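You operate a simulated robot arm through the tools that you are given. There is no shell and no other tool.

You are at the controls of a simulated robot arm. One attempt, no reset.

TASK
Wind the bell, slide the alarm on, turn its knob till it rings, then slide it off.
Fine: stop the bell before it runs down. Where these are worked on the way, their far stop is far enough and under half their travel is too little: alarm slide.

The check looks at the end state, three seconds after you hand in, the way a careful person would. Anything else that was tipped, shoved, dropped, spilled or broken makes it a failure.

THE ROBOT
A 7-joint arm with a two-finger parallel gripper, fixed in place. Base frame: the origin is at the foot of the arm, x ahead of it, y to its left, z up; the work surface is at about z = 0. Readings come in m, rad, newtons and seconds.
With the tool pointing down near the work surface it reaches from about 0.24 to 0.62 m from the base axis. Its first joint turns from -1.152 to 1.152 rad. Payload 2.6 kg.
The tool frame sits at the grasp point between the pads (the TCP): z along the fingers, y along the line on which they close. The tips reach 0.03 m beyond it. Largest opening 0.094 m; finger width 0.028, thickness 0.01; the body of the gripper, 0.05 by 0.096 m, starts 0.055 m behind the TCP.
Orientation is that of the tool frame in the base frame, as a unit quaternion [x, y, z, w]. With the fingers straight down and closing along the base's y, the tool's x points along the base's -x, its y along +y and its z along -z.

THE INTERFACE
- The arm moves only by the tool move_arm. Its argument "rows" is a list of rows, each a list of 7 numbers: the finger opening in m, from 0 to 0.094, then the shift along the tool's x, y, z in units of 50 mm (1.0 is 50 mm), then the turn, a rotation vector about the tool's x, y, z in units of 6 degrees (1.0 is 6 degrees). In form: [[jaw, x, y, z, wx, wy, wz], ...]. A call has 1 to 20 rows; each row shifts and turns the commanded pose from where the row before left it, along the tool's axes as they then stand. A call with a number of a shift or a turn outside -1 to 1 is refused whole. Each row takes 0.2 s and may step no farther than 0.05 m and 0.15 rad from the row before; otherwise, or with a gripper value out of range, the whole call is refused. Where a pose cannot be reached the arm comes as near as it can. A force on the tool above 40 N (or 10 N above the force at the start of the call, whichever is more), or a blocked arm, ends the call early, and 0.2 s more pass. Each finger travels about 0.072 m/s and halts on what it meets, pressing with about 30 N; the grip force reading is that of the motor and also rises with nothing between the fingers. The clock runs only during rows and for 0.2 s after the last one: add rows that do not move to give the fingers time. The reply holds the time, the measured pose of the TCP, the force on the tool along the base axes, the opening and the grip force, in the units named above and with some noise, with the torque about the TCP (base axes, N m) and any sound that the robot's microphone picked up.
- Cameras (640 x 400 px; columns grow to the right, rows downward): "scene" is fixed at [0.051, 0.4468, 0.5644]; the picture's right is [-0.60, -0.80, 0.00], its down [-0.46, 0.35, -0.82] and it looks along [0.65, -0.49, -0.58] (base axes); focal length 302 px, centre (320, 200). "wrist" rides on the gripper at [0.076, 0.014, -0.102] in the tool frame; the picture's right is [-0.18, 0.98, 0.00], its down [-0.75, -0.14, -0.64] and it looks along [-0.63, -0.12, 0.77] (tool axes); focal length 243 px, centre (320, 200). There is no depth. A picture from a camera that has moved, and an enlarged one, comes with that camera's place and axes in the base frame and with its lens.
- capture(camera): a new picture of that camera. No time passes.
- close_up(camera, box): a new picture of the part [left, top, right, bottom] of that camera's present view, enlarged. No time passes.
- hand_in(): hands the job in; it is judged then, once.

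Places have to be worked out from the pictures, the camera data and where the tool is seen. Open the gripper and draw the arm clear of the work before you hand the job in, unless the task says otherwise.

The tools are called after ">>>" by a JSON object that holds its "fn" and its "kwargs". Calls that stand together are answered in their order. move_arm: Moves the arm, as the interface text tells. Its arguments: {"type":"object","properties":{"rows":{"type":"array"}},"required":["rows"]} The other tools are called the same way: capture (camera) takes a picture; close_up (camera, box) takes an enlarged picture of a part of a camera's view; hand_in () hands the job in.

At the start:

```text
time_s: 0.0
tcp_pos: [0.2515, 0.2577, 0.4022]
orientation: [0.0, 1.0, -0.001, 0.0]
wrist_force: [0.1, 0.4, 0.2]
wrist_torque: [-0.01, -0.01, -0.03]
finger_gap: 0.0943
grasp_force: 0.1
```

scene: 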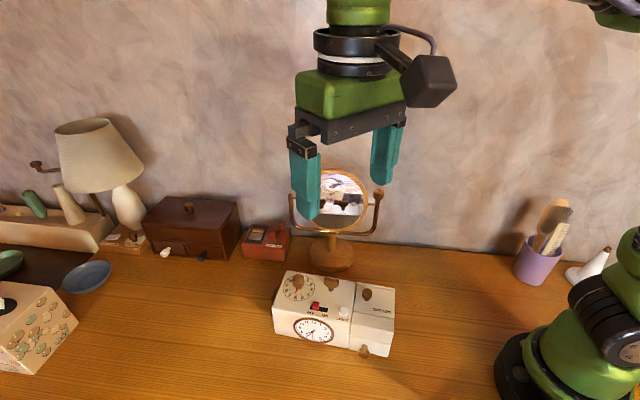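
wrist: 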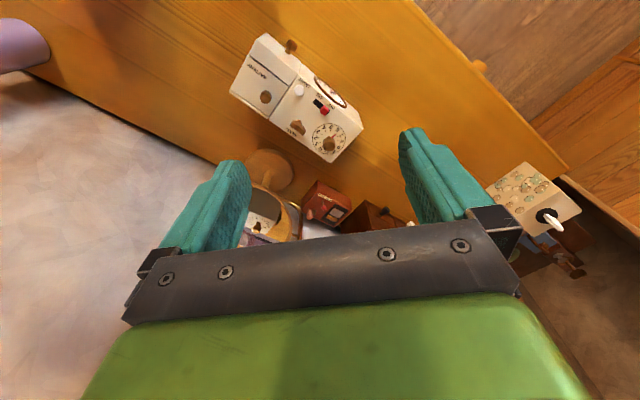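

I begin by looking closely at the white alarm clock box in the middle of the table, from both cameras.

>>> {"fn": "close_up", "kwargs": {"camera": "scene", "box": [250, 250, 420, 370]}}

>>> {"fn": "close_up", "kwargs": {"camera": "wrist", "box": [210, 20, 380, 170]}}

```text
3.33 times, centred on (335, 310) of scene
camera zoom: at [0.051, 0.4468, 0.5644], right [-0.6, -0.8, 0.0], down [-0.46, 0.35, -0.82], along [0.65, -0.49, -0.58], focal length 1006 px, centre (270, -167)
```

zoom: 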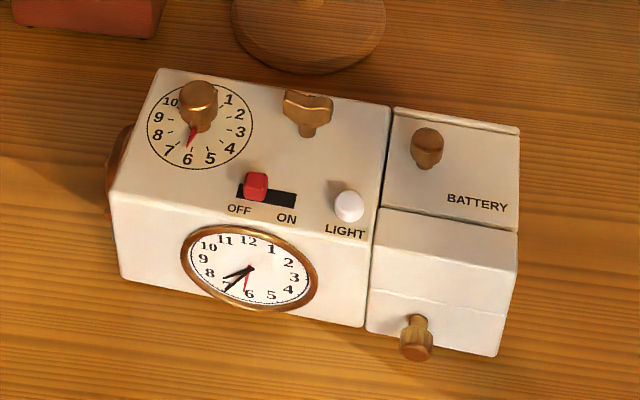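

```text
2.67 times, centred on (295, 95) of wrist
camera zoom: at [0.1745, 0.2716, 0.5052], right [0.18, 0.98, 0.0], down [0.75, -0.14, 0.64], along [0.63, -0.12, -0.77], focal length 647 px, centre (387, 480)
```

zoom: 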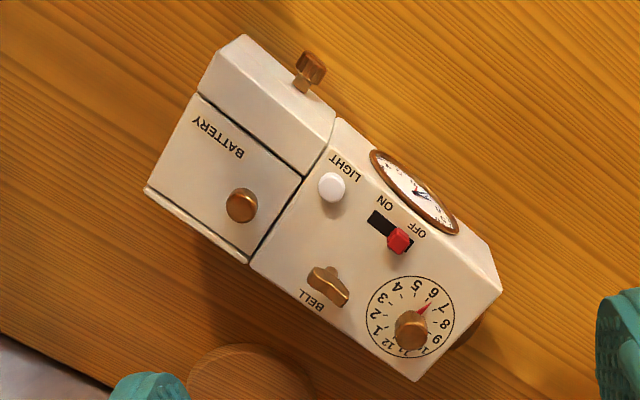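

The clock sits at about (0.36, 0.22) with its top near z≈0.07, and its long axis is turned about 42° from base x. On top are the alarm dial knob, the BELL key, the red OFF/ON slide and the LIGHT button. I'll turn the gripper to line up with the clock, hover above it and take another look.

>>> {"fn": "move_arm", "kwargs": {"rows": [[0.094, 0, 0, 0, 0, 0, -1], [0.094, 0, 0, 0, 0, 0, -1], [0.094, 0, 0, 0, 0, 0, -1], [0.094, 0, 0, 0, 0, 0, -1], [0.094, 0, 0, 0, 0, 0, -1], [0.094, 0, 0, 0, 0, 0, -1], [0.094, 0, 0, 0, 0, 0, -1], [0.094, -0.18, -0.34, 0.45, 0, 0, 0], [0.094, -0.18, -0.34, 0.45, 0, 0, 0], [0.094, -0.18, -0.34, 0.45, 0, 0, 0], [0.094, -0.18, -0.34, 0.45, 0, 0, 0], [0.094, -0.18, -0.34, 0.45, 0, 0, 0], [0.094, -0.18, -0.34, 0.45, 0, 0, 0], [0.094, 0, 0, 0, 0, 0, 0]]}}

```text
time_s: 3.0
tcp_pos: [0.3628, 0.219, 0.265]
orientation: [-0.358, 0.934, -0.001, 0.0]
wrist_force: [-0.2, 0.4, -0.4]
wrist_torque: [0.0, -0.02, -0.05]
finger_gap: 0.094
grasp_force: 0.0
```

The move went as planned. Now I'll take pictures from both cameras at this hover pose.

>>> {"fn": "capture", "kwargs": {"camera": "wrist"}}

>>> {"fn": "capture", "kwargs": {"camera": "scene"}}

```text
taken
camera wrist: at [0.2943, 0.1783, 0.3677], right [-0.52, 0.85, 0.0], down [0.65, 0.4, 0.64], along [0.55, 0.33, -0.77], focal length 243 px, centre (320, 200)
```

wrist: 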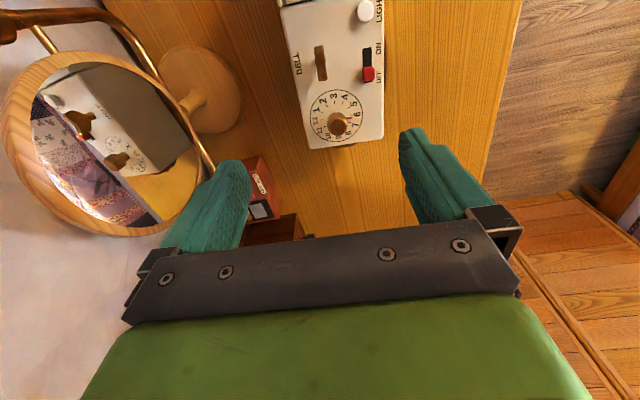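

```text
taken
```

scene: 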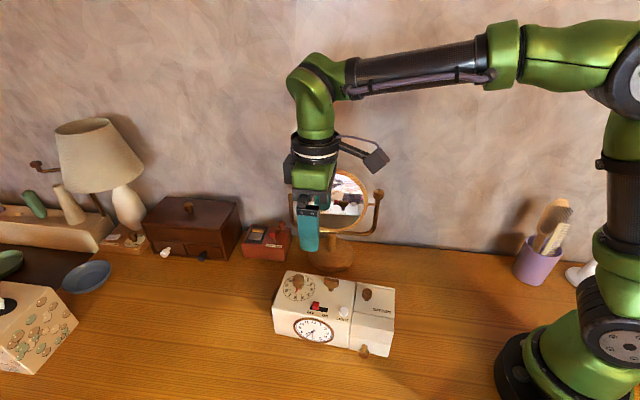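

The hover view shows the dial knob, the key and the slide clearly. I'll enlarge that part of both views to measure them.

>>> {"fn": "close_up", "kwargs": {"camera": "wrist", "box": [265, 0, 425, 160]}}

>>> {"fn": "close_up", "kwargs": {"camera": "scene", "box": [265, 260, 345, 350]}}

```text
2.50 times, centred on (345, 80) of wrist
camera zoom: at [0.2943, 0.1783, 0.3677], right [-0.52, 0.85, 0.0], down [0.65, 0.4, 0.64], along [0.55, 0.33, -0.77], focal length 606 px, centre (258, 500)
```

zoom: 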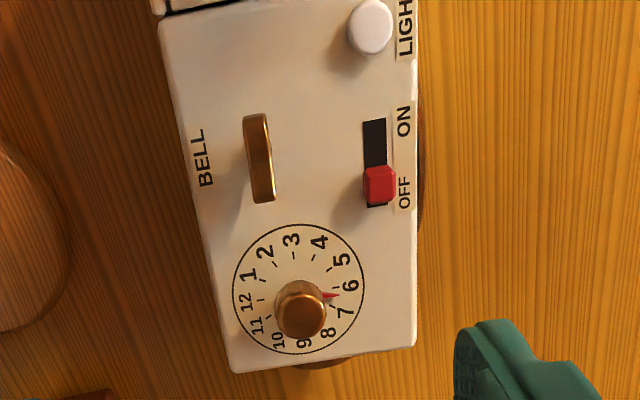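

```text
4.44 times, centred on (305, 305) of scene
camera zoom: at [0.051, 0.4468, 0.5644], right [-0.6, -0.8, 0.0], down [-0.46, 0.35, -0.82], along [0.65, -0.49, -0.58], focal length 1341 px, centre (387, -267)
```

zoom: 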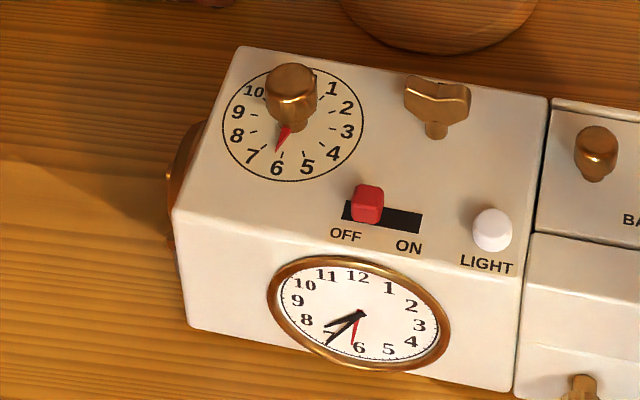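

Triangulating from both cameras puts the box top at z≈0.083. The key is at about (0.337, 0.2045) with its top near 0.113, the dial knob at (0.3765, 0.251), and the slide at (0.322, 0.253). I'll move above the key with the jaw narrowed and check alignment before going lower.

>>> {"fn": "move_arm", "kwargs": {"rows": [[0.07, 0.134, 0.025, 0.5, 0, 0, 0.25], [0.05, 0.134, 0.025, 0.5, 0, 0, 0], [0.04, 0.134, 0.025, 0.5, 0, 0, 0], [0.04, 0.134, 0.025, 0.5, 0, 0, 0], [0.04, 0, 0, 0, 0, 0, 0], [0.04, 0, 0, 0, 0, 0, 0]]}}

>>> {"fn": "capture", "kwargs": {"camera": "wrist"}}

>>> {"fn": "close_up", "kwargs": {"camera": "scene", "box": [250, 210, 410, 330]}}

```text
time_s: 4.4
tcp_pos: [0.3372, 0.2039, 0.1667]
orientation: [-0.346, 0.938, 0.0, 0.0]
wrist_force: [0.1, -0.3, 0.5]
wrist_torque: [-0.01, -0.02, 0.02]
finger_gap: 0.04
grasp_force: 0.1
```

```text
taken
camera wrist: at [0.2686, 0.164, 0.2705], right [-0.5, 0.87, 0.0], down [0.66, 0.38, 0.64], along [0.56, 0.32, -0.77], focal length 243 px, centre (320, 200)
```

wrist: 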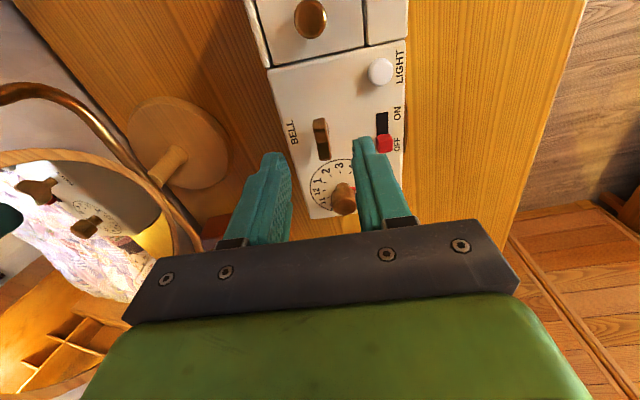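

```text
3.33 times, centred on (330, 270) of scene
camera zoom: at [0.051, 0.4468, 0.5644], right [-0.6, -0.8, 0.0], down [-0.46, 0.35, -0.82], along [0.65, -0.49, -0.58], focal length 1006 px, centre (287, -33)
```

zoom: 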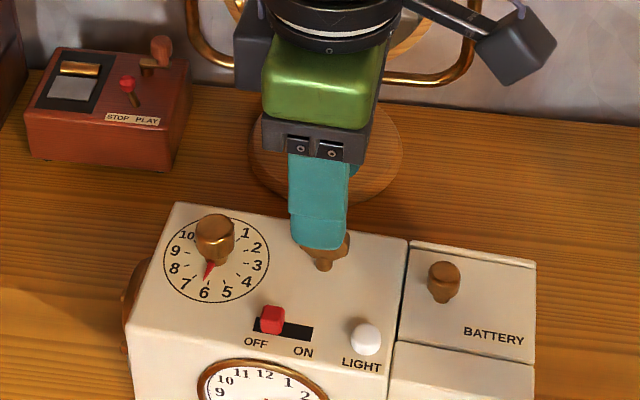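

The key lies close to the tool axis in the wrist view. I'll zoom in to check the offset before lowering.

>>> {"fn": "close_up", "kwargs": {"camera": "wrist", "box": [260, 90, 420, 220]}}

>>> {"fn": "close_up", "kwargs": {"camera": "scene", "box": [310, 250, 350, 290]}}

```text
3.08 times, centred on (340, 155) of wrist
camera zoom: at [0.2686, 0.164, 0.2705], right [-0.5, 0.87, 0.0], down [0.66, 0.38, 0.64], along [0.56, 0.32, -0.77], focal length 746 px, centre (258, 338)
```

zoom: 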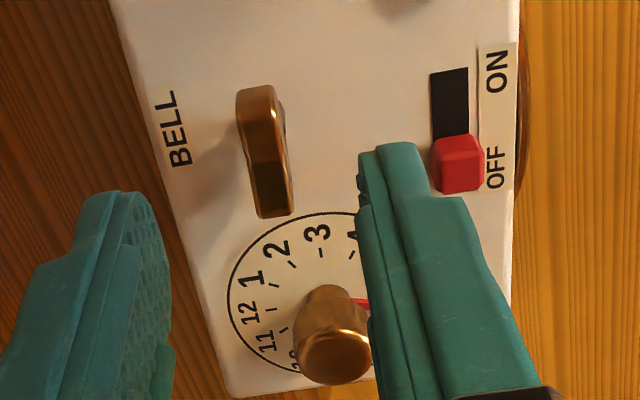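

```text
10.00 times, centred on (330, 270) of scene
camera zoom: at [0.051, 0.4468, 0.5644], right [-0.6, -0.8, 0.0], down [-0.46, 0.35, -0.82], along [0.65, -0.49, -0.58], focal length 3017 px, centre (220, -500)
```

zoom: 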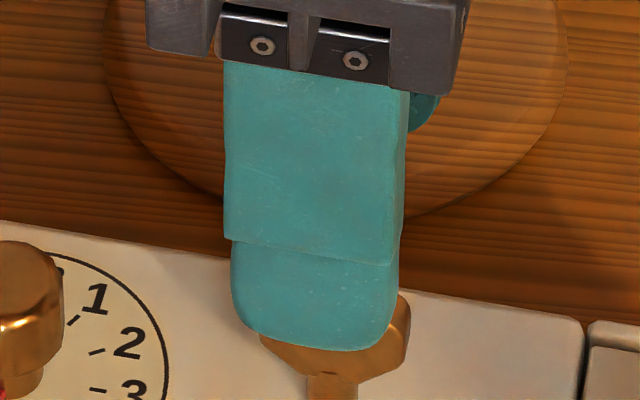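

The key is within about 1 mm of the tool axis. I'll lower until the fingertips are near z≈0.09, straddling the wing, and check again.

>>> {"fn": "move_arm", "kwargs": {"rows": [[0.04, 0.02, 0.02, 0.32, 0, 0, 0.1], [0.04, 0, 0, 0.32, 0, 0, 0], [0.04, 0, 0, 0.3, 0, 0, 0], [0.04, 0, 0, 0, 0, 0, 0]]}}

>>> {"fn": "close_up", "kwargs": {"camera": "wrist", "box": [240, 60, 420, 220]}}

>>> {"fn": "close_up", "kwargs": {"camera": "scene", "box": [280, 240, 380, 310]}}

```text
time_s: 5.4
tcp_pos: [0.3373, 0.2064, 0.1171]
orientation: [-0.342, 0.94, 0.001, 0.0]
wrist_force: [-2.8, -2.5, 8.9]
wrist_torque: [-0.15, 0.22, 0.01]
finger_gap: 0.0399
grasp_force: 0.0
```

```text
2.50 times, centred on (330, 140) of wrist
camera zoom: at [0.2676, 0.167, 0.2216], right [-0.49, 0.87, 0.0], down [0.67, 0.37, 0.64], along [0.56, 0.31, -0.77], focal length 606 px, centre (295, 350)
```

zoom: 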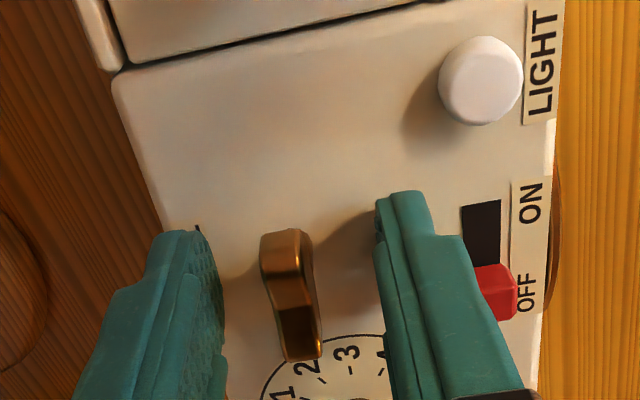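

```text
5.71 times, centred on (330, 275) of scene
camera zoom: at [0.051, 0.4468, 0.5644], right [-0.6, -0.8, 0.0], down [-0.46, 0.35, -0.82], along [0.65, -0.49, -0.58], focal length 1724 px, centre (263, -229)
```

zoom: 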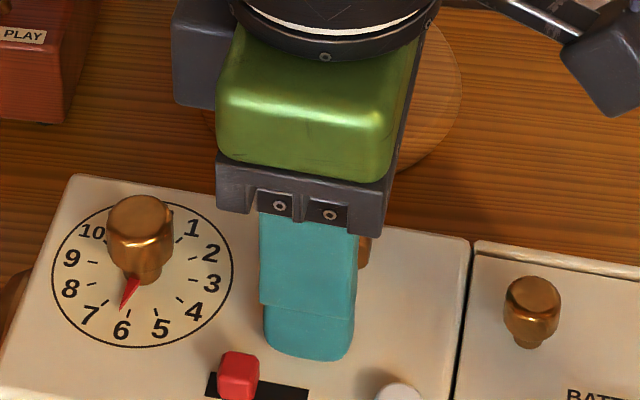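

The 8.9 N upward force means the fingertips are just touching the box top, so the top is nearer z≈0.088. I'll raise about 4 mm and then close on the key wing.

>>> {"fn": "move_arm", "kwargs": {"rows": [[0.04, 0, 0, -0.09, 0, 0, 0], [0.04, 0, 0, 0, 0, 0, 0]]}}

>>> {"fn": "move_arm", "kwargs": {"rows": [[0.02, 0, 0, 0, 0, 0, 0], [0.01, 0, 0, 0, 0, 0, 0], [0.0, 0, 0, 0, 0, 0, 0], [0.0, 0, 0, 0, 0, 0, 0]]}}

>>> {"fn": "capture", "kwargs": {"camera": "wrist"}}

>>> {"fn": "close_up", "kwargs": {"camera": "scene", "box": [260, 240, 410, 360]}}

```text
time_s: 6.0
tcp_pos: [0.3366, 0.2063, 0.1214]
orientation: [-0.342, 0.94, 0.0, 0.0]
wrist_force: [-0.2, -0.2, -0.8]
wrist_torque: [0.01, -0.01, -0.01]
finger_gap: 0.0399
grasp_force: 0.1
```

```text
time_s: 7.0
tcp_pos: [0.3368, 0.2067, 0.1223]
orientation: [-0.341, 0.94, 0.0, 0.002]
wrist_force: [-4.1, -7.5, 29.7]
wrist_torque: [-0.24, 0.23, -0.01]
finger_gap: 0.0091
grasp_force: 29.9
```

```text
taken
camera wrist: at [0.2679, 0.1668, 0.2271], right [-0.49, 0.87, 0.0], down [0.67, 0.37, 0.65], along [0.56, 0.32, -0.76], focal length 243 px, centre (320, 200)
```

wrist: 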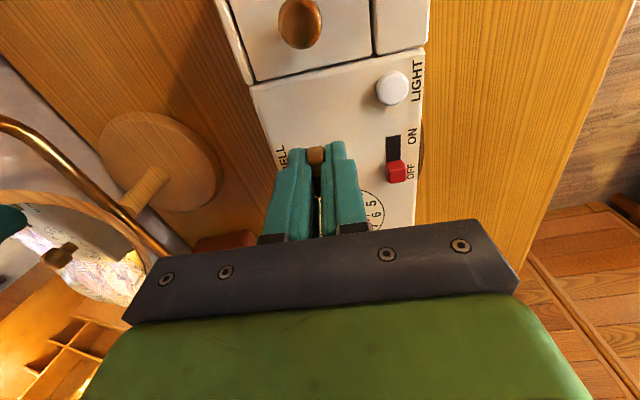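

```text
3.33 times, centred on (335, 300) of scene
camera zoom: at [0.0509, 0.4467, 0.5645], right [-0.6, -0.8, 0.0], down [-0.46, 0.35, -0.82], along [0.65, -0.49, -0.58], focal length 1006 px, centre (270, -133)
```

zoom: 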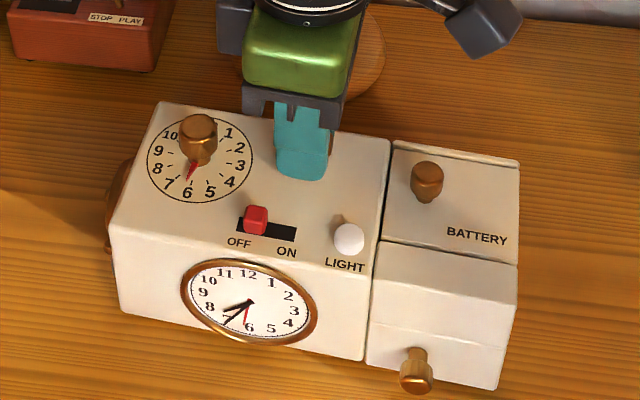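

The gap is 9.1 mm on the key, but closing pushed the tool up with about 30 N, so the tips are probably wedging on the lower stem. I'll open, raise 5 mm and grip the wing again.

>>> {"fn": "move_arm", "kwargs": {"rows": [[0.025, 0, 0, 0, 0, 0, 0], [0.03, 0, 0, -0.1, 0, 0, 0], [0.03, 0, 0, 0, 0, 0, 0]]}}

>>> {"fn": "move_arm", "kwargs": {"rows": [[0.015, 0, 0, 0, 0, 0, 0], [0.005, 0, 0, 0, 0, 0, 0], [0.0, 0, 0, 0, 0, 0, 0]]}}

```text
time_s: 7.8
tcp_pos: [0.3362, 0.2063, 0.1271]
orientation: [-0.342, 0.94, 0.0, -0.001]
wrist_force: [0.2, 0.6, 0.8]
wrist_torque: [-0.03, 0.0, -0.02]
finger_gap: 0.0298
grasp_force: 0.0
```

```text
time_s: 8.6
tcp_pos: [0.3366, 0.2058, 0.1272]
orientation: [-0.341, 0.94, -0.001, 0.0]
wrist_force: [2.0, -3.8, -0.2]
wrist_torque: [-0.11, -0.15, 0.01]
finger_gap: 0.0094
grasp_force: 29.9
```

That's a clean grip: 9.4 mm gap with hardly any vertical force. I'll turn the key clockwise (seen from above) by 18° and read the torque and sound.

>>> {"fn": "move_arm", "kwargs": {"rows": [[0.0, 0, -0.012, 0, 0, 0, 1], [0.0, 0, 0, 0, 0, 0, 1], [0.0, 0, 0, 0, 0, 0, 1], [0.0, 0, 0, 0, 0, 0, 0]]}}

>>> {"fn": "close_up", "kwargs": {"camera": "scene", "box": [260, 240, 410, 360]}}

```text
time_s: 9.6
tcp_pos: [0.3362, 0.2041, 0.1283]
orientation: [-0.189, 0.982, 0.0, 0.0]
wrist_force: [-0.3, 1.0, -0.3]
wrist_torque: [0.03, -0.2, 0.02]
finger_gap: 0.0092
grasp_force: 29.8
```

```text
3.33 times, centred on (335, 300) of scene
camera zoom: at [0.051, 0.4468, 0.5644], right [-0.6, -0.8, 0.0], down [-0.46, 0.35, -0.82], along [0.65, -0.49, -0.58], focal length 1006 px, centre (270, -133)
```

zoom: 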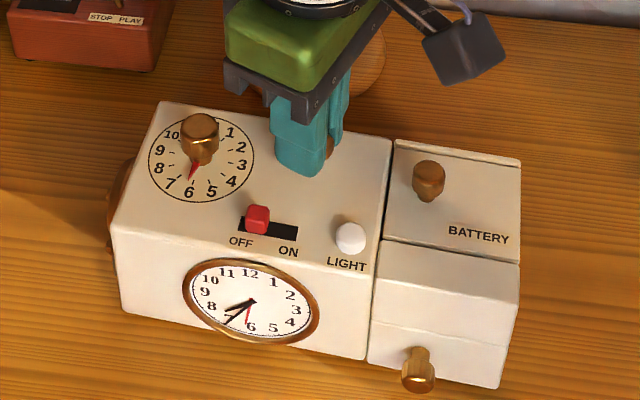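

The key turns with only about 0.02 N·m. The clock may have shifted by about 1 mm, so I'll keep side forces low. I'll carry on clockwise by 60° and listen.

>>> {"fn": "move_arm", "kwargs": {"rows": [[0.0, 0, 0, 0, 0, 0, 1], [0.0, 0, 0, 0, 0, 0, 1], [0.0, 0, 0, 0, 0, 0, 1], [0.0, 0, 0, 0, 0, 0, 1], [0.0, 0, 0, 0, 0, 0, 1], [0.0, 0, 0, 0, 0, 0, 1], [0.0, 0, 0, 0, 0, 0, 1], [0.0, 0, 0, 0, 0, 0, 1], [0.0, 0, 0, 0, 0, 0, 1], [0.0, 0, 0, 0, 0, 0, 1], [0.0, 0, 0, 0, 0, 0, 0]]}}

>>> {"fn": "close_up", "kwargs": {"camera": "scene", "box": [260, 240, 410, 360]}}

```text
time_s: 12.0
tcp_pos: [0.3344, 0.2058, 0.1299]
orientation: [0.326, 0.945, -0.001, 0.001]
wrist_force: [0.0, -0.4, -0.1]
wrist_torque: [-0.21, -0.04, 0.0]
finger_gap: 0.0096
grasp_force: 29.7
```

```text
3.33 times, centred on (335, 300) of scene
camera zoom: at [0.0511, 0.4468, 0.5644], right [-0.6, -0.8, 0.0], down [-0.46, 0.35, -0.82], along [0.65, -0.49, -0.58], focal length 1006 px, centre (270, -133)
```

zoom: 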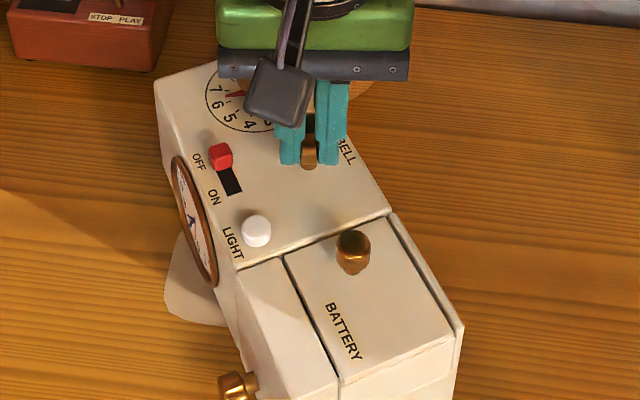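

The clock itself spun with the key this time, so the key stopped turning partway. I need to look closely before doing anything else.

>>> {"fn": "capture", "kwargs": {"camera": "scene"}}

>>> {"fn": "capture", "kwargs": {"camera": "wrist"}}

>>> {"fn": "close_up", "kwargs": {"camera": "scene", "box": [290, 240, 360, 310]}}

```text
taken
```

scene: 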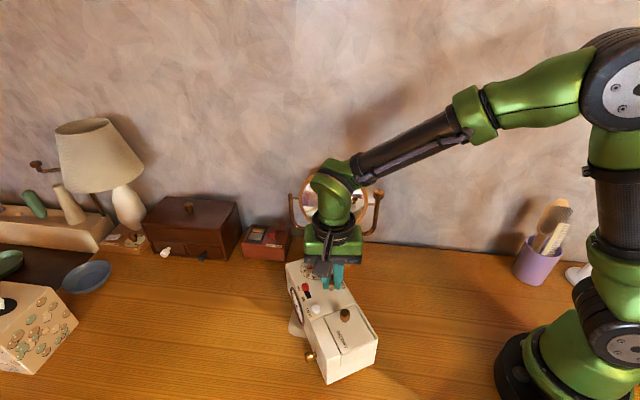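

```text
taken
camera wrist: at [0.2831, 0.2624, 0.2335], right [0.75, 0.66, 0.0], down [0.51, -0.58, 0.64], along [0.42, -0.48, -0.77], focal length 243 px, centre (320, 200)
```

wrist: 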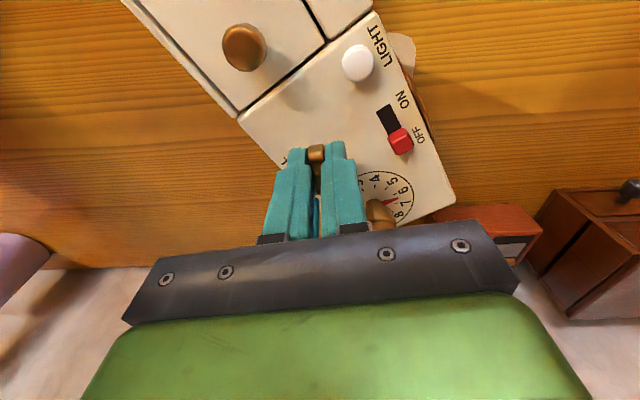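

```text
5.71 times, centred on (325, 275) of scene
camera zoom: at [0.0511, 0.4468, 0.5644], right [-0.6, -0.8, 0.0], down [-0.46, 0.35, -0.82], along [0.65, -0.49, -0.58], focal length 1724 px, centre (291, -229)
```

zoom: 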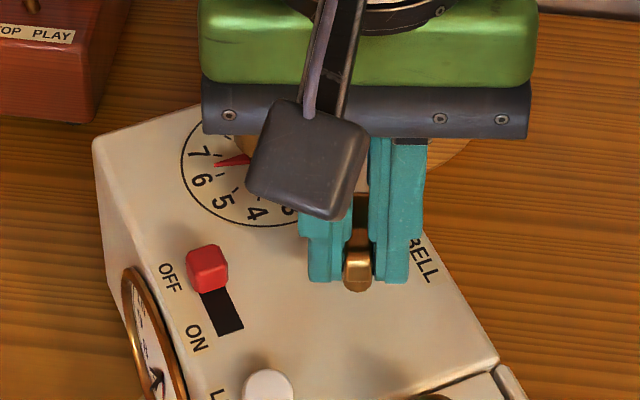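

By my measurements the key turned about 17° relative to the box, and then the box followed it. That suggests a stop in the clockwise direction. I'll turn 30° counter-clockwise and see whether the key moves freely relative to the clock.

>>> {"fn": "move_arm", "kwargs": {"rows": [[0.0, 0, 0, 0, 0, 0, -1], [0.0, 0, 0, 0, 0, 0, -1], [0.0, 0, 0, 0, 0, 0, -1], [0.0, 0, 0, 0, 0, 0, -1], [0.0, 0, 0, 0, 0, 0, -1], [0.0, 0, 0, 0, 0, 0, 0]]}}

>>> {"fn": "close_up", "kwargs": {"camera": "scene", "box": [260, 240, 410, 360]}}

>>> {"fn": "capture", "kwargs": {"camera": "wrist"}}

```text
time_s: 13.4
tcp_pos: [0.3373, 0.2052, 0.1293]
orientation: [0.07, 0.998, 0.0, 0.0]
wrist_force: [0.3, -0.7, -0.2]
wrist_torque: [-0.12, -0.35, -0.12]
finger_gap: 0.0094
grasp_force: 29.8
```

```text
3.33 times, centred on (335, 300) of scene
camera zoom: at [0.051, 0.4468, 0.5644], right [-0.6, -0.8, 0.0], down [-0.46, 0.35, -0.82], along [0.65, -0.49, -0.58], focal length 1006 px, centre (270, -133)
```

zoom: 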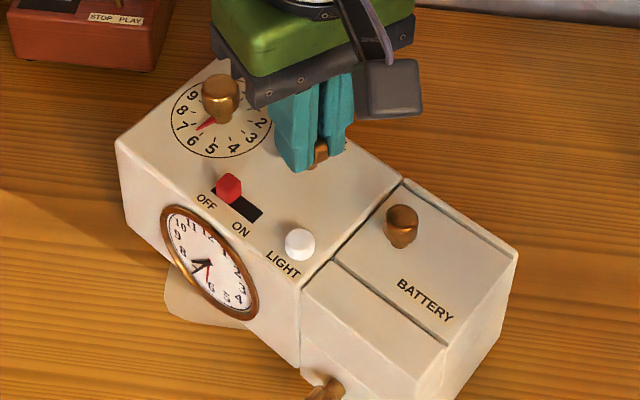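

```text
taken
camera wrist: at [0.2615, 0.2278, 0.232], right [0.32, 0.95, 0.0], down [0.73, -0.24, 0.64], along [0.61, -0.2, -0.77], focal length 243 px, centre (320, 200)
```

wrist: 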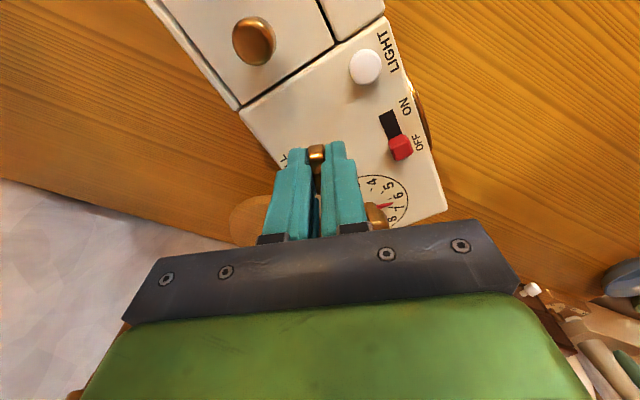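

Turning counter-clockwise brought the box back along with the key, and the key stayed about 19° from its start relative to the clock. So the key holds in that direction, like a ratchet, and I can use it to put the clock back. I'll rotate another 28° or so counter-clockwise to restore the clock's orientation.

>>> {"fn": "move_arm", "kwargs": {"rows": [[0.0, 0, 0, 0, 0, 0, -1], [0.0, 0, 0, 0, 0, 0, -1], [0.0, 0, 0, 0, 0, 0, -1], [0.0, 0, 0, 0, 0, 0, -1], [0.0, 0, 0, 0, 0, 0, -0.5], [0.0, 0, 0, 0, 0, 0, 0]]}}

>>> {"fn": "close_up", "kwargs": {"camera": "scene", "box": [260, 240, 410, 360]}}

>>> {"fn": "capture", "kwargs": {"camera": "wrist"}}

```text
time_s: 14.8
tcp_pos: [0.3363, 0.204, 0.1269]
orientation: [-0.165, 0.986, 0.0, 0.0]
wrist_force: [-1.0, 2.6, 0.0]
wrist_torque: [-0.03, 0.5, -0.17]
finger_gap: 0.0096
grasp_force: 29.8
```

```text
3.33 times, centred on (335, 300) of scene
camera zoom: at [0.051, 0.4468, 0.5644], right [-0.6, -0.8, 0.0], down [-0.46, 0.35, -0.82], along [0.65, -0.49, -0.58], focal length 1006 px, centre (270, -133)
```

zoom: 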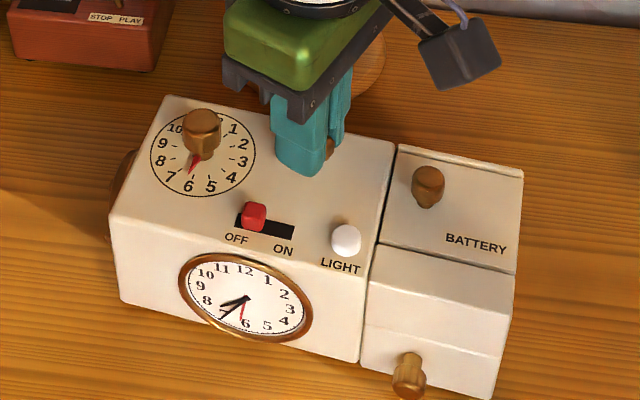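

```text
taken
camera wrist: at [0.258, 0.1918, 0.2317], right [-0.15, 0.99, 0.0], down [0.76, 0.11, 0.64], along [0.63, 0.09, -0.77], focal length 243 px, centre (320, 200)
```

wrist: 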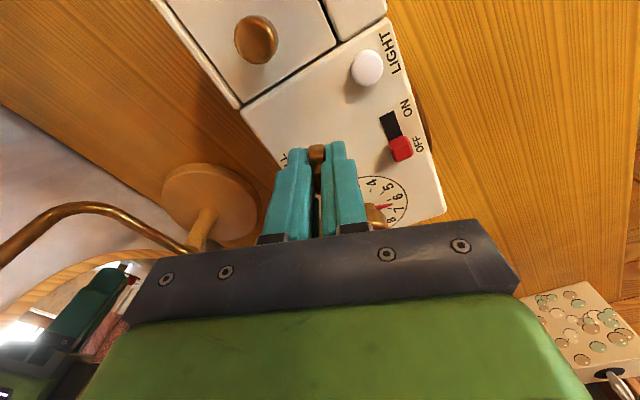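

The clock is nearly back, about 3° short. I'll turn those last 3°, then open the fingers slightly to see whether the key stays put or springs back.

>>> {"fn": "move_arm", "kwargs": {"rows": [[0.0, 0, 0, 0, 0, 0, -0.5], [0.0, 0, 0, 0, 0, 0, 0]]}}

>>> {"fn": "move_arm", "kwargs": {"rows": [[0.03, 0, 0, 0, 0, 0, 0], [0.03, 0, 0, 0, 0, 0, 0]]}}

>>> {"fn": "close_up", "kwargs": {"camera": "wrist", "box": [240, 80, 440, 240]}}

>>> {"fn": "close_up", "kwargs": {"camera": "scene", "box": [260, 240, 410, 360]}}

```text
time_s: 15.4
tcp_pos: [0.3361, 0.2047, 0.1277]
orientation: [-0.191, 0.982, 0.0, 0.001]
wrist_force: [-0.8, 2.6, -0.6]
wrist_torque: [-0.12, 0.69, -0.36]
finger_gap: 0.0096
grasp_force: 30.4
```

```text
time_s: 16.0
tcp_pos: [0.3349, 0.2047, 0.1277]
orientation: [-0.191, 0.982, -0.001, 0.0]
wrist_force: [-0.1, 0.2, -0.2]
wrist_torque: [0.0, -0.03, -0.01]
finger_gap: 0.0299
grasp_force: 0.0
```

```text
2.50 times, centred on (340, 160) of wrist
camera zoom: at [0.2588, 0.1877, 0.2317], right [-0.2, 0.98, 0.0], down [0.75, 0.15, 0.64], along [0.63, 0.13, -0.77], focal length 606 px, centre (270, 300)
```

zoom: 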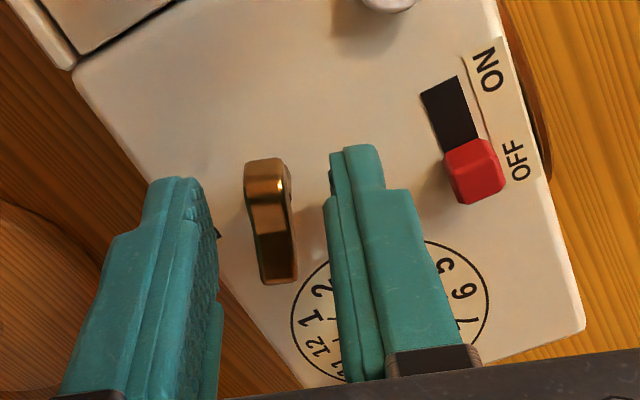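

```text
3.33 times, centred on (335, 300) of scene
camera zoom: at [0.051, 0.4468, 0.5644], right [-0.6, -0.8, 0.0], down [-0.46, 0.35, -0.82], along [0.65, -0.49, -0.58], focal length 1006 px, centre (270, -133)
```

zoom: 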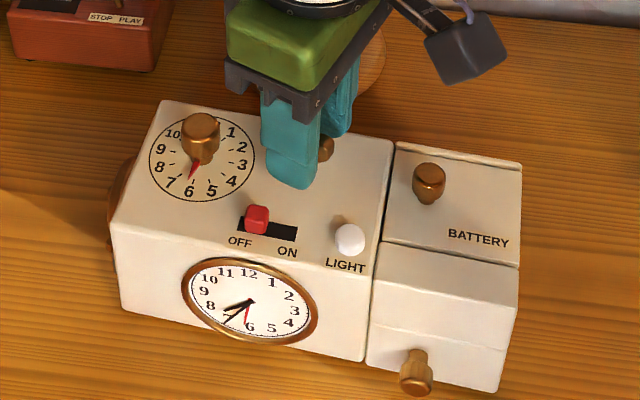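

The clock is back in place and the key kept its new angle, about 19° clockwise, so it does hold. I'll grip it again and try only 12° clockwise, watching the torque and whether the clock moves.

>>> {"fn": "move_arm", "kwargs": {"rows": [[0.015, 0, 0, 0, 0, 0, 0], [0.0, 0, 0, 0, 0, 0, 0], [0.0, 0, 0, 0, 0, 0, 0], [0.0, 0, 0, 0, 0, 0, 0.5], [0.0, 0, 0, 0, 0, 0, 0.5], [0.0, 0, 0, 0, 0, 0, 0.5], [0.0, 0, 0, 0, 0, 0, 0.5]]}}

>>> {"fn": "close_up", "kwargs": {"camera": "scene", "box": [260, 240, 410, 360]}}

>>> {"fn": "close_up", "kwargs": {"camera": "wrist", "box": [240, 80, 440, 240]}}

```text
time_s: 17.6
tcp_pos: [0.3358, 0.2026, 0.1279]
orientation: [-0.087, 0.996, -0.001, -0.001]
wrist_force: [-0.6, 0.2, -0.2]
wrist_torque: [0.02, -0.27, 0.03]
finger_gap: 0.0092
grasp_force: 30.2
```

```text
3.33 times, centred on (335, 300) of scene
camera zoom: at [0.051, 0.4468, 0.5644], right [-0.6, -0.8, 0.0], down [-0.46, 0.35, -0.82], along [0.65, -0.49, -0.58], focal length 1006 px, centre (270, -133)
```

zoom: 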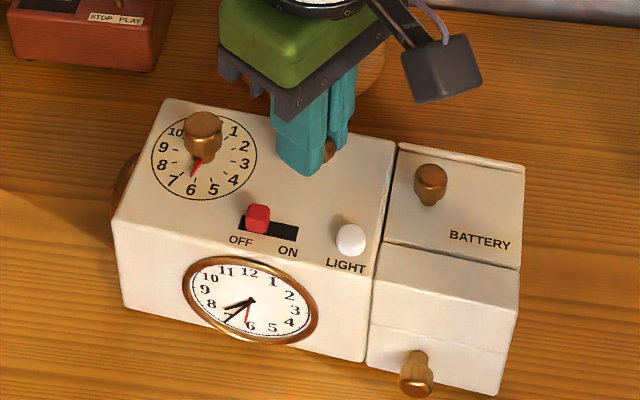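

```text
2.50 times, centred on (340, 160) of wrist
camera zoom: at [0.2565, 0.2035, 0.2319], right [0.01, 1.0, 0.0], down [0.77, -0.01, 0.64], along [0.64, -0.01, -0.77], focal length 606 px, centre (270, 300)
```

zoom: 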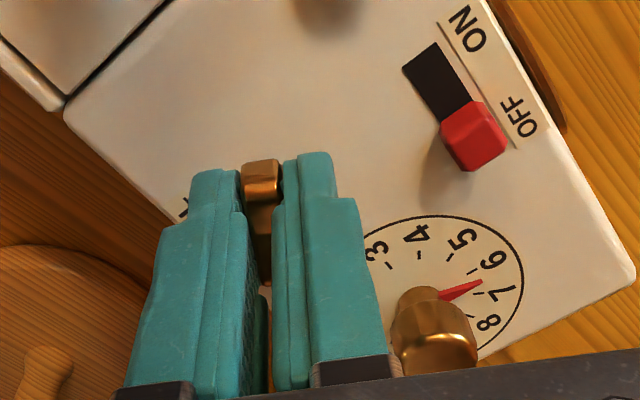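

This time the key turned about 12° more while the clock stayed put, so it winds if turned slowly. I'll keep going at the slow rate with a very slight downward press to steady the clock.

>>> {"fn": "move_arm", "kwargs": {"rows": [[0.0, 0, 0, 0.01, 0, 0, 0], [0.0, 0, 0, 0, 0, 0, 0.4], [0.0, 0, 0, 0, 0, 0, 0.4], [0.0, 0, 0, 0, 0, 0, 0.4], [0.0, 0, 0, 0, 0, 0, 0.4], [0.0, 0, 0, 0, 0, 0, 0.4]]}}

>>> {"fn": "close_up", "kwargs": {"camera": "scene", "box": [260, 240, 410, 360]}}

>>> {"fn": "close_up", "kwargs": {"camera": "wrist", "box": [240, 80, 440, 240]}}

```text
time_s: 19.0
tcp_pos: [0.3359, 0.2045, 0.129]
orientation: [0.019, 1.0, 0.0, 0.0]
wrist_force: [1.2, 0.1, -0.6]
wrist_torque: [-0.07, -0.18, 0.0]
finger_gap: 0.0093
grasp_force: 29.0
```

```text
3.33 times, centred on (335, 300) of scene
camera zoom: at [0.051, 0.4468, 0.5644], right [-0.6, -0.8, 0.0], down [-0.46, 0.35, -0.82], along [0.65, -0.49, -0.58], focal length 1006 px, centre (270, -133)
```

zoom: 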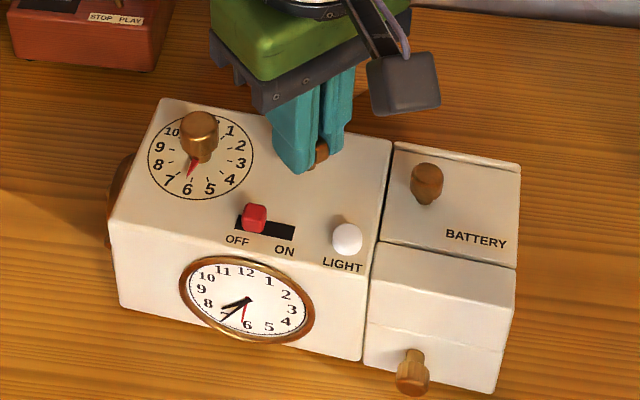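

```text
2.50 times, centred on (340, 160) of wrist
camera zoom: at [0.2599, 0.2208, 0.2319], right [0.22, 0.98, 0.0], down [0.75, -0.17, 0.64], along [0.63, -0.14, -0.77], focal length 606 px, centre (270, 300)
```

zoom: 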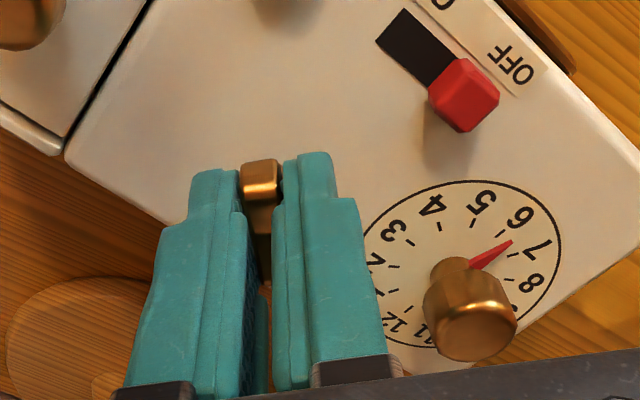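

The key is now about 43° from its start and the clock hasn't moved. I'll carry on at the same slow rate.

>>> {"fn": "move_arm", "kwargs": {"rows": [[0.0, 0, 0, 0, 0, 0, 0.4], [0.0, 0, 0, 0, 0, 0, 0.4], [0.0, 0, 0, 0, 0, 0, 0.4], [0.0, 0, 0, 0, 0, 0, 0.4], [0.0, 0, 0, 0, 0, 0, 0.4], [0.0, 0, 0, 0, 0, 0, 0.4], [0.0, 0, 0, 0, 0, 0, 0.4], [0.0, 0, 0, 0, 0, 0, 0.4]]}}

>>> {"fn": "close_up", "kwargs": {"camera": "scene", "box": [260, 240, 410, 360]}}

```text
time_s: 20.8
tcp_pos: [0.3358, 0.2032, 0.1283]
orientation: [0.185, 0.983, 0.0, 0.0]
wrist_force: [-4.4, -0.9, 0.1]
wrist_torque: [0.12, 0.55, 0.01]
finger_gap: 0.0092
grasp_force: 30.0
```

```text
3.33 times, centred on (335, 300) of scene
camera zoom: at [0.051, 0.4468, 0.5644], right [-0.6, -0.8, 0.0], down [-0.46, 0.35, -0.82], along [0.65, -0.49, -0.58], focal length 1006 px, centre (270, -133)
```

zoom: 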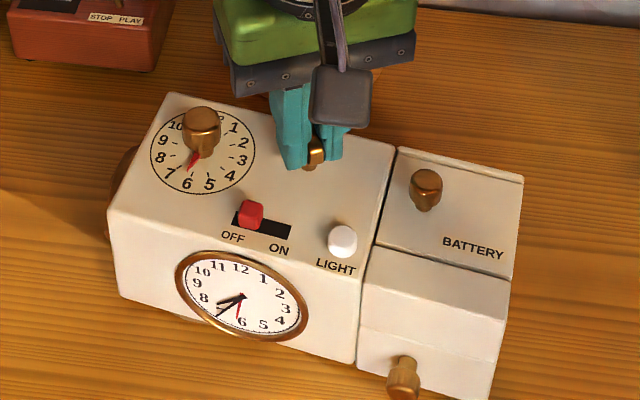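

The clock rotated 3–4° with the key in that step, so the winding torque is getting close to what the table friction can hold. I'll press down a little through the key and check the force before turning further.

>>> {"fn": "move_arm", "kwargs": {"rows": [[0.0, 0, 0, 0.02, 0, 0, 0], [0.0, 0, 0, 0.02, 0, 0, 0], [0.0, 0, 0, 0, 0, 0, 0]]}}

>>> {"fn": "close_up", "kwargs": {"camera": "wrist", "box": [240, 80, 440, 240]}}

```text
time_s: 21.6
tcp_pos: [0.3374, 0.2031, 0.1263]
orientation: [0.185, 0.983, -0.001, 0.001]
wrist_force: [-11.5, -9.5, 21.5]
wrist_torque: [-0.37, 0.36, -0.01]
finger_gap: 0.0095
grasp_force: 29.6
```

```text
2.50 times, centred on (340, 160) of wrist
camera zoom: at [0.2697, 0.2442, 0.2306], right [0.53, 0.85, 0.0], down [0.65, -0.41, 0.64], along [0.55, -0.34, -0.77], focal length 606 px, centre (270, 300)
```

zoom: 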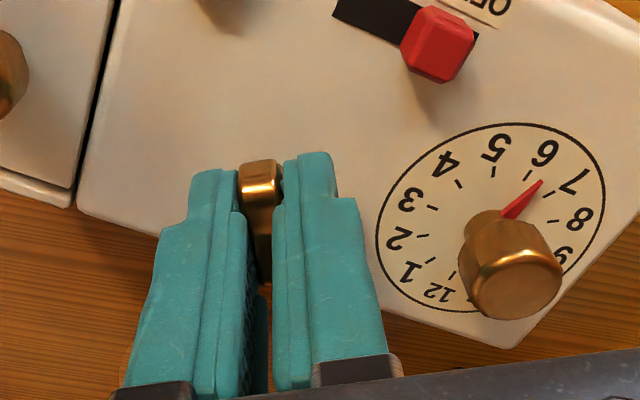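

I'm now pressing with 21 N. I'll try another slow 12° clockwise with this press.

>>> {"fn": "move_arm", "kwargs": {"rows": [[0.0, 0, 0, 0, 0, 0, 0.4], [0.0, 0, 0, 0, 0, 0, 0.4], [0.0, 0, 0, 0, 0, 0, 0.4], [0.0, 0, 0, 0, 0, 0, 0.4], [0.0, 0, 0, 0, 0, 0, 0.4]]}}

>>> {"fn": "close_up", "kwargs": {"camera": "scene", "box": [260, 240, 410, 360]}}

>>> {"fn": "close_up", "kwargs": {"camera": "wrist", "box": [240, 80, 440, 240]}}

```text
time_s: 22.8
tcp_pos: [0.3374, 0.2044, 0.1272]
orientation: [0.287, 0.958, 0.001, 0.001]
wrist_force: [5.6, -7.3, 8.2]
wrist_torque: [-0.29, -0.2, -0.02]
finger_gap: 0.0091
grasp_force: 30.0
```

```text
3.33 times, centred on (335, 300) of scene
camera zoom: at [0.051, 0.4467, 0.5644], right [-0.6, -0.8, 0.0], down [-0.46, 0.35, -0.82], along [0.65, -0.49, -0.58], focal length 1006 px, centre (270, -133)
```

zoom: 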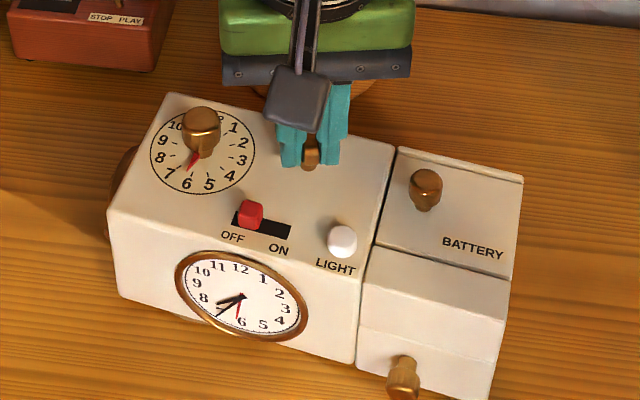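

```text
2.50 times, centred on (340, 160) of wrist
camera zoom: at [0.2794, 0.2568, 0.2301], right [0.69, 0.72, 0.0], down [0.55, -0.53, 0.64], along [0.46, -0.45, -0.77], focal length 606 px, centre (270, 300)
```

zoom: 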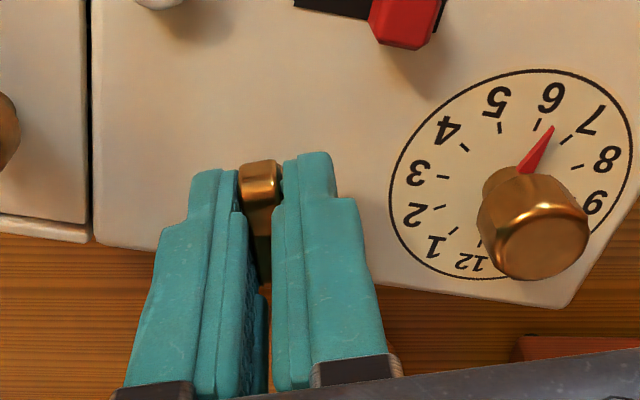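

With the press the key turned another 12° and the clock stayed exactly where it was. I'll continue in the same way, renewing a slight press.

>>> {"fn": "move_arm", "kwargs": {"rows": [[0.0, 0, 0, 0.015, 0, 0, 0], [0.0, 0, 0, 0, 0, 0, 0.4], [0.0, 0, 0, 0, 0, 0, 0.4], [0.0, 0, 0, 0, 0, 0, 0.4], [0.0, 0, 0, 0, 0, 0, 0.4], [0.0, 0, 0, 0, 0, 0, 0.4], [0.0, 0, 0, 0, 0, 0, 0.4], [0.0, 0, 0, 0, 0, 0, 0.4], [0.0, 0, 0, 0, 0, 0, 0.4]]}}

>>> {"fn": "close_up", "kwargs": {"camera": "scene", "box": [260, 240, 410, 360]}}

```text
time_s: 24.8
tcp_pos: [0.3368, 0.2054, 0.1266]
orientation: [0.442, 0.897, 0.002, -0.001]
wrist_force: [-0.3, 1.4, 19.4]
wrist_torque: [0.0, -0.01, 0.02]
finger_gap: 0.0094
grasp_force: 29.3
```

```text
3.33 times, centred on (335, 300) of scene
camera zoom: at [0.0509, 0.4467, 0.5645], right [-0.6, -0.8, 0.0], down [-0.46, 0.35, -0.82], along [0.65, -0.49, -0.58], focal length 1006 px, centre (270, -133)
```

zoom: 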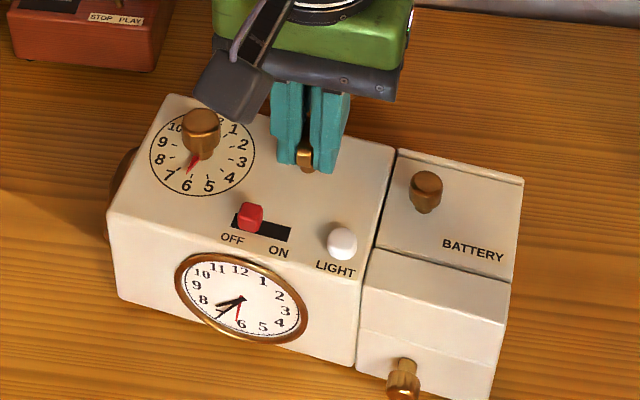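

The box held still through 20° more with a press of about 19 N. I'll keep winding clockwise slowly.

>>> {"fn": "move_arm", "kwargs": {"rows": [[0.0, 0, 0, 0, 0, 0, 0.4], [0.0, 0, 0, 0, 0, 0, 0.4], [0.0, 0, 0, 0, 0, 0, 0.4], [0.0, 0, 0, 0, 0, 0, 0.4], [0.0, 0, 0, 0, 0, 0, 0.4], [0.0, 0, 0, 0, 0, 0, 0.4], [0.0, 0, 0, 0, 0, 0, 0.4], [0.0, 0, 0, 0, 0, 0, 0.4], [0.0, 0, 0, 0, 0, 0, 0.4], [0.0, 0, 0, 0, 0, 0, 0.4], [0.0, 0, 0, 0, 0, 0, 0.4], [0.0, 0, 0, 0, 0, 0, 0.4]]}}

>>> {"fn": "close_up", "kwargs": {"camera": "scene", "box": [260, 240, 410, 360]}}

```text
time_s: 27.4
tcp_pos: [0.3352, 0.2032, 0.1267]
orientation: [0.652, 0.758, -0.001, 0.001]
wrist_force: [-2.5, -3.1, -0.6]
wrist_torque: [0.08, 0.01, 0.02]
finger_gap: 0.0091
grasp_force: 30.2
```

```text
3.33 times, centred on (335, 300) of scene
camera zoom: at [0.051, 0.4468, 0.5644], right [-0.6, -0.8, 0.0], down [-0.46, 0.35, -0.82], along [0.65, -0.49, -0.58], focal length 1006 px, centre (270, -133)
```

zoom: 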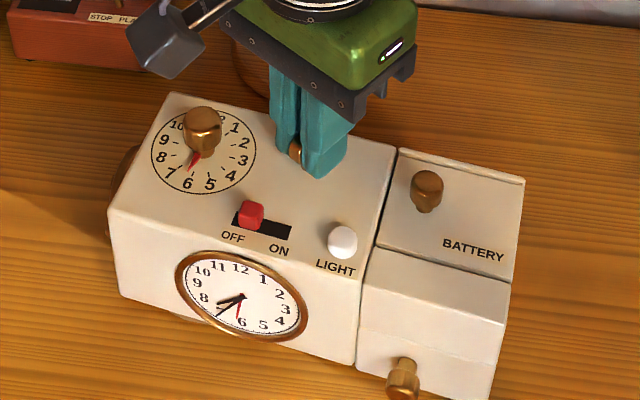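

The key is now about 118° wound and the clock hasn't moved, but the press has faded to zero. I'll renew it and keep winding.

>>> {"fn": "move_arm", "kwargs": {"rows": [[0.0, 0, 0, 0.02, 0, 0, 0], [0.0, 0, 0, 0.01, 0, 0, 0.4], [0.0, 0, 0, 0, 0, 0, 0.4], [0.0, 0, 0, 0, 0, 0, 0.4], [0.0, 0, 0, 0, 0, 0, 0.4], [0.0, 0, 0, 0, 0, 0, 0.4], [0.0, 0, 0, 0, 0, 0, 0.4], [0.0, 0, 0, 0, 0, 0, 0.4], [0.0, 0, 0, 0, 0, 0, 0.4], [0.0, 0, 0, 0, 0, 0, 0.4], [0.0, 0, 0, 0, 0, 0, 0.4]]}}

>>> {"fn": "close_up", "kwargs": {"camera": "scene", "box": [260, 240, 410, 360]}}

```text
time_s: 29.8
tcp_pos: [0.3362, 0.2056, 0.1241]
orientation: [0.795, 0.607, 0.0, 0.0]
wrist_force: [-6.4, -6.5, 5.9]
wrist_torque: [0.15, 0.08, 0.04]
finger_gap: 0.0093
grasp_force: 30.2
```

```text
3.33 times, centred on (335, 300) of scene
camera zoom: at [0.051, 0.4468, 0.5644], right [-0.6, -0.8, 0.0], down [-0.46, 0.35, -0.82], along [0.65, -0.49, -0.58], focal length 1006 px, centre (270, -133)
```

zoom: 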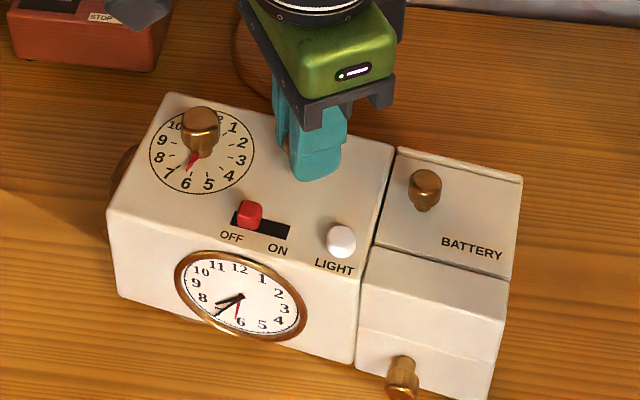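

The key is at about 142° and the clock is steady. I'll continue with one more renewed press, up to around 175°.

>>> {"fn": "move_arm", "kwargs": {"rows": [[0.0, 0, 0, 0.015, 0, 0, 0], [0.0, 0, 0, 0, 0, 0, 0.4], [0.0, 0, 0, 0, 0, 0, 0.4], [0.0, 0, 0, 0, 0, 0, 0.4], [0.0, 0, 0, 0, 0, 0, 0.4], [0.0, 0, 0, 0, 0, 0, 0.4], [0.0, 0, 0, 0.01, 0, 0, 0.4], [0.0, 0, 0, 0, 0, 0, 0.4], [0.0, 0, 0, 0, 0, 0, 0.4], [0.0, 0, 0, 0, 0, 0, 0.4], [0.0, 0, 0, 0, 0, 0, 0.4], [0.0, 0, 0, 0, 0, 0, 0.4], [0.0, 0, 0, 0, 0, 0, 0.4], [0.0, 0, 0, 0, 0, 0, 0.4]]}}

>>> {"fn": "close_up", "kwargs": {"camera": "scene", "box": [260, 240, 410, 360]}}

>>> {"fn": "capture", "kwargs": {"camera": "wrist"}}

```text
time_s: 32.8
tcp_pos: [0.3368, 0.2044, 0.1238]
orientation: [0.929, 0.371, 0.0, 0.0]
wrist_force: [-2.7, 1.5, 26.4]
wrist_torque: [-0.55, 0.73, 0.01]
finger_gap: 0.0093
grasp_force: 29.3
```

```text
3.33 times, centred on (335, 300) of scene
camera zoom: at [0.0509, 0.4467, 0.5645], right [-0.6, -0.8, 0.0], down [-0.46, 0.35, -0.82], along [0.65, -0.49, -0.58], focal length 1006 px, centre (270, -133)
```

zoom: 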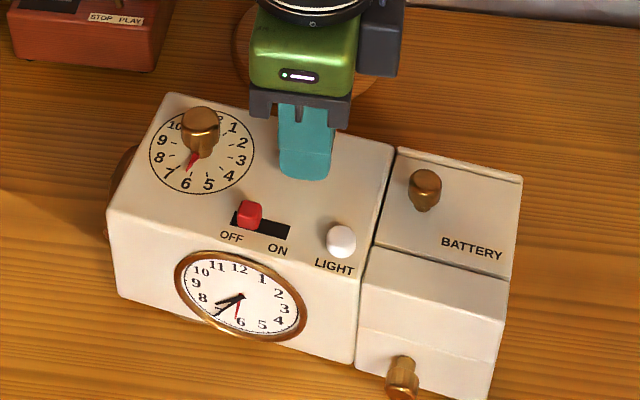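

```text
taken
camera wrist: at [0.4001, 0.2461, 0.2274], right [0.54, -0.84, 0.0], down [-0.65, -0.42, 0.64], along [-0.54, -0.35, -0.77], focal length 243 px, centre (320, 200)
```

wrist: 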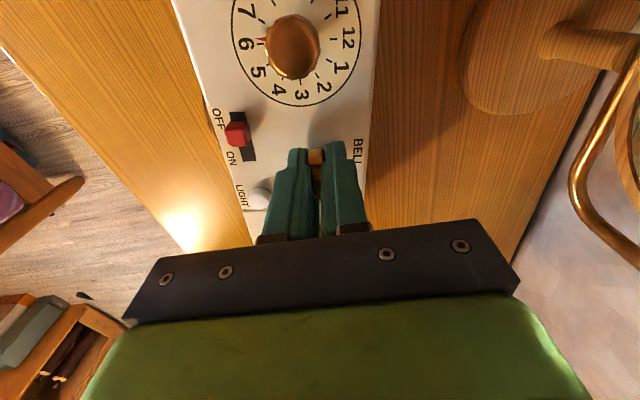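

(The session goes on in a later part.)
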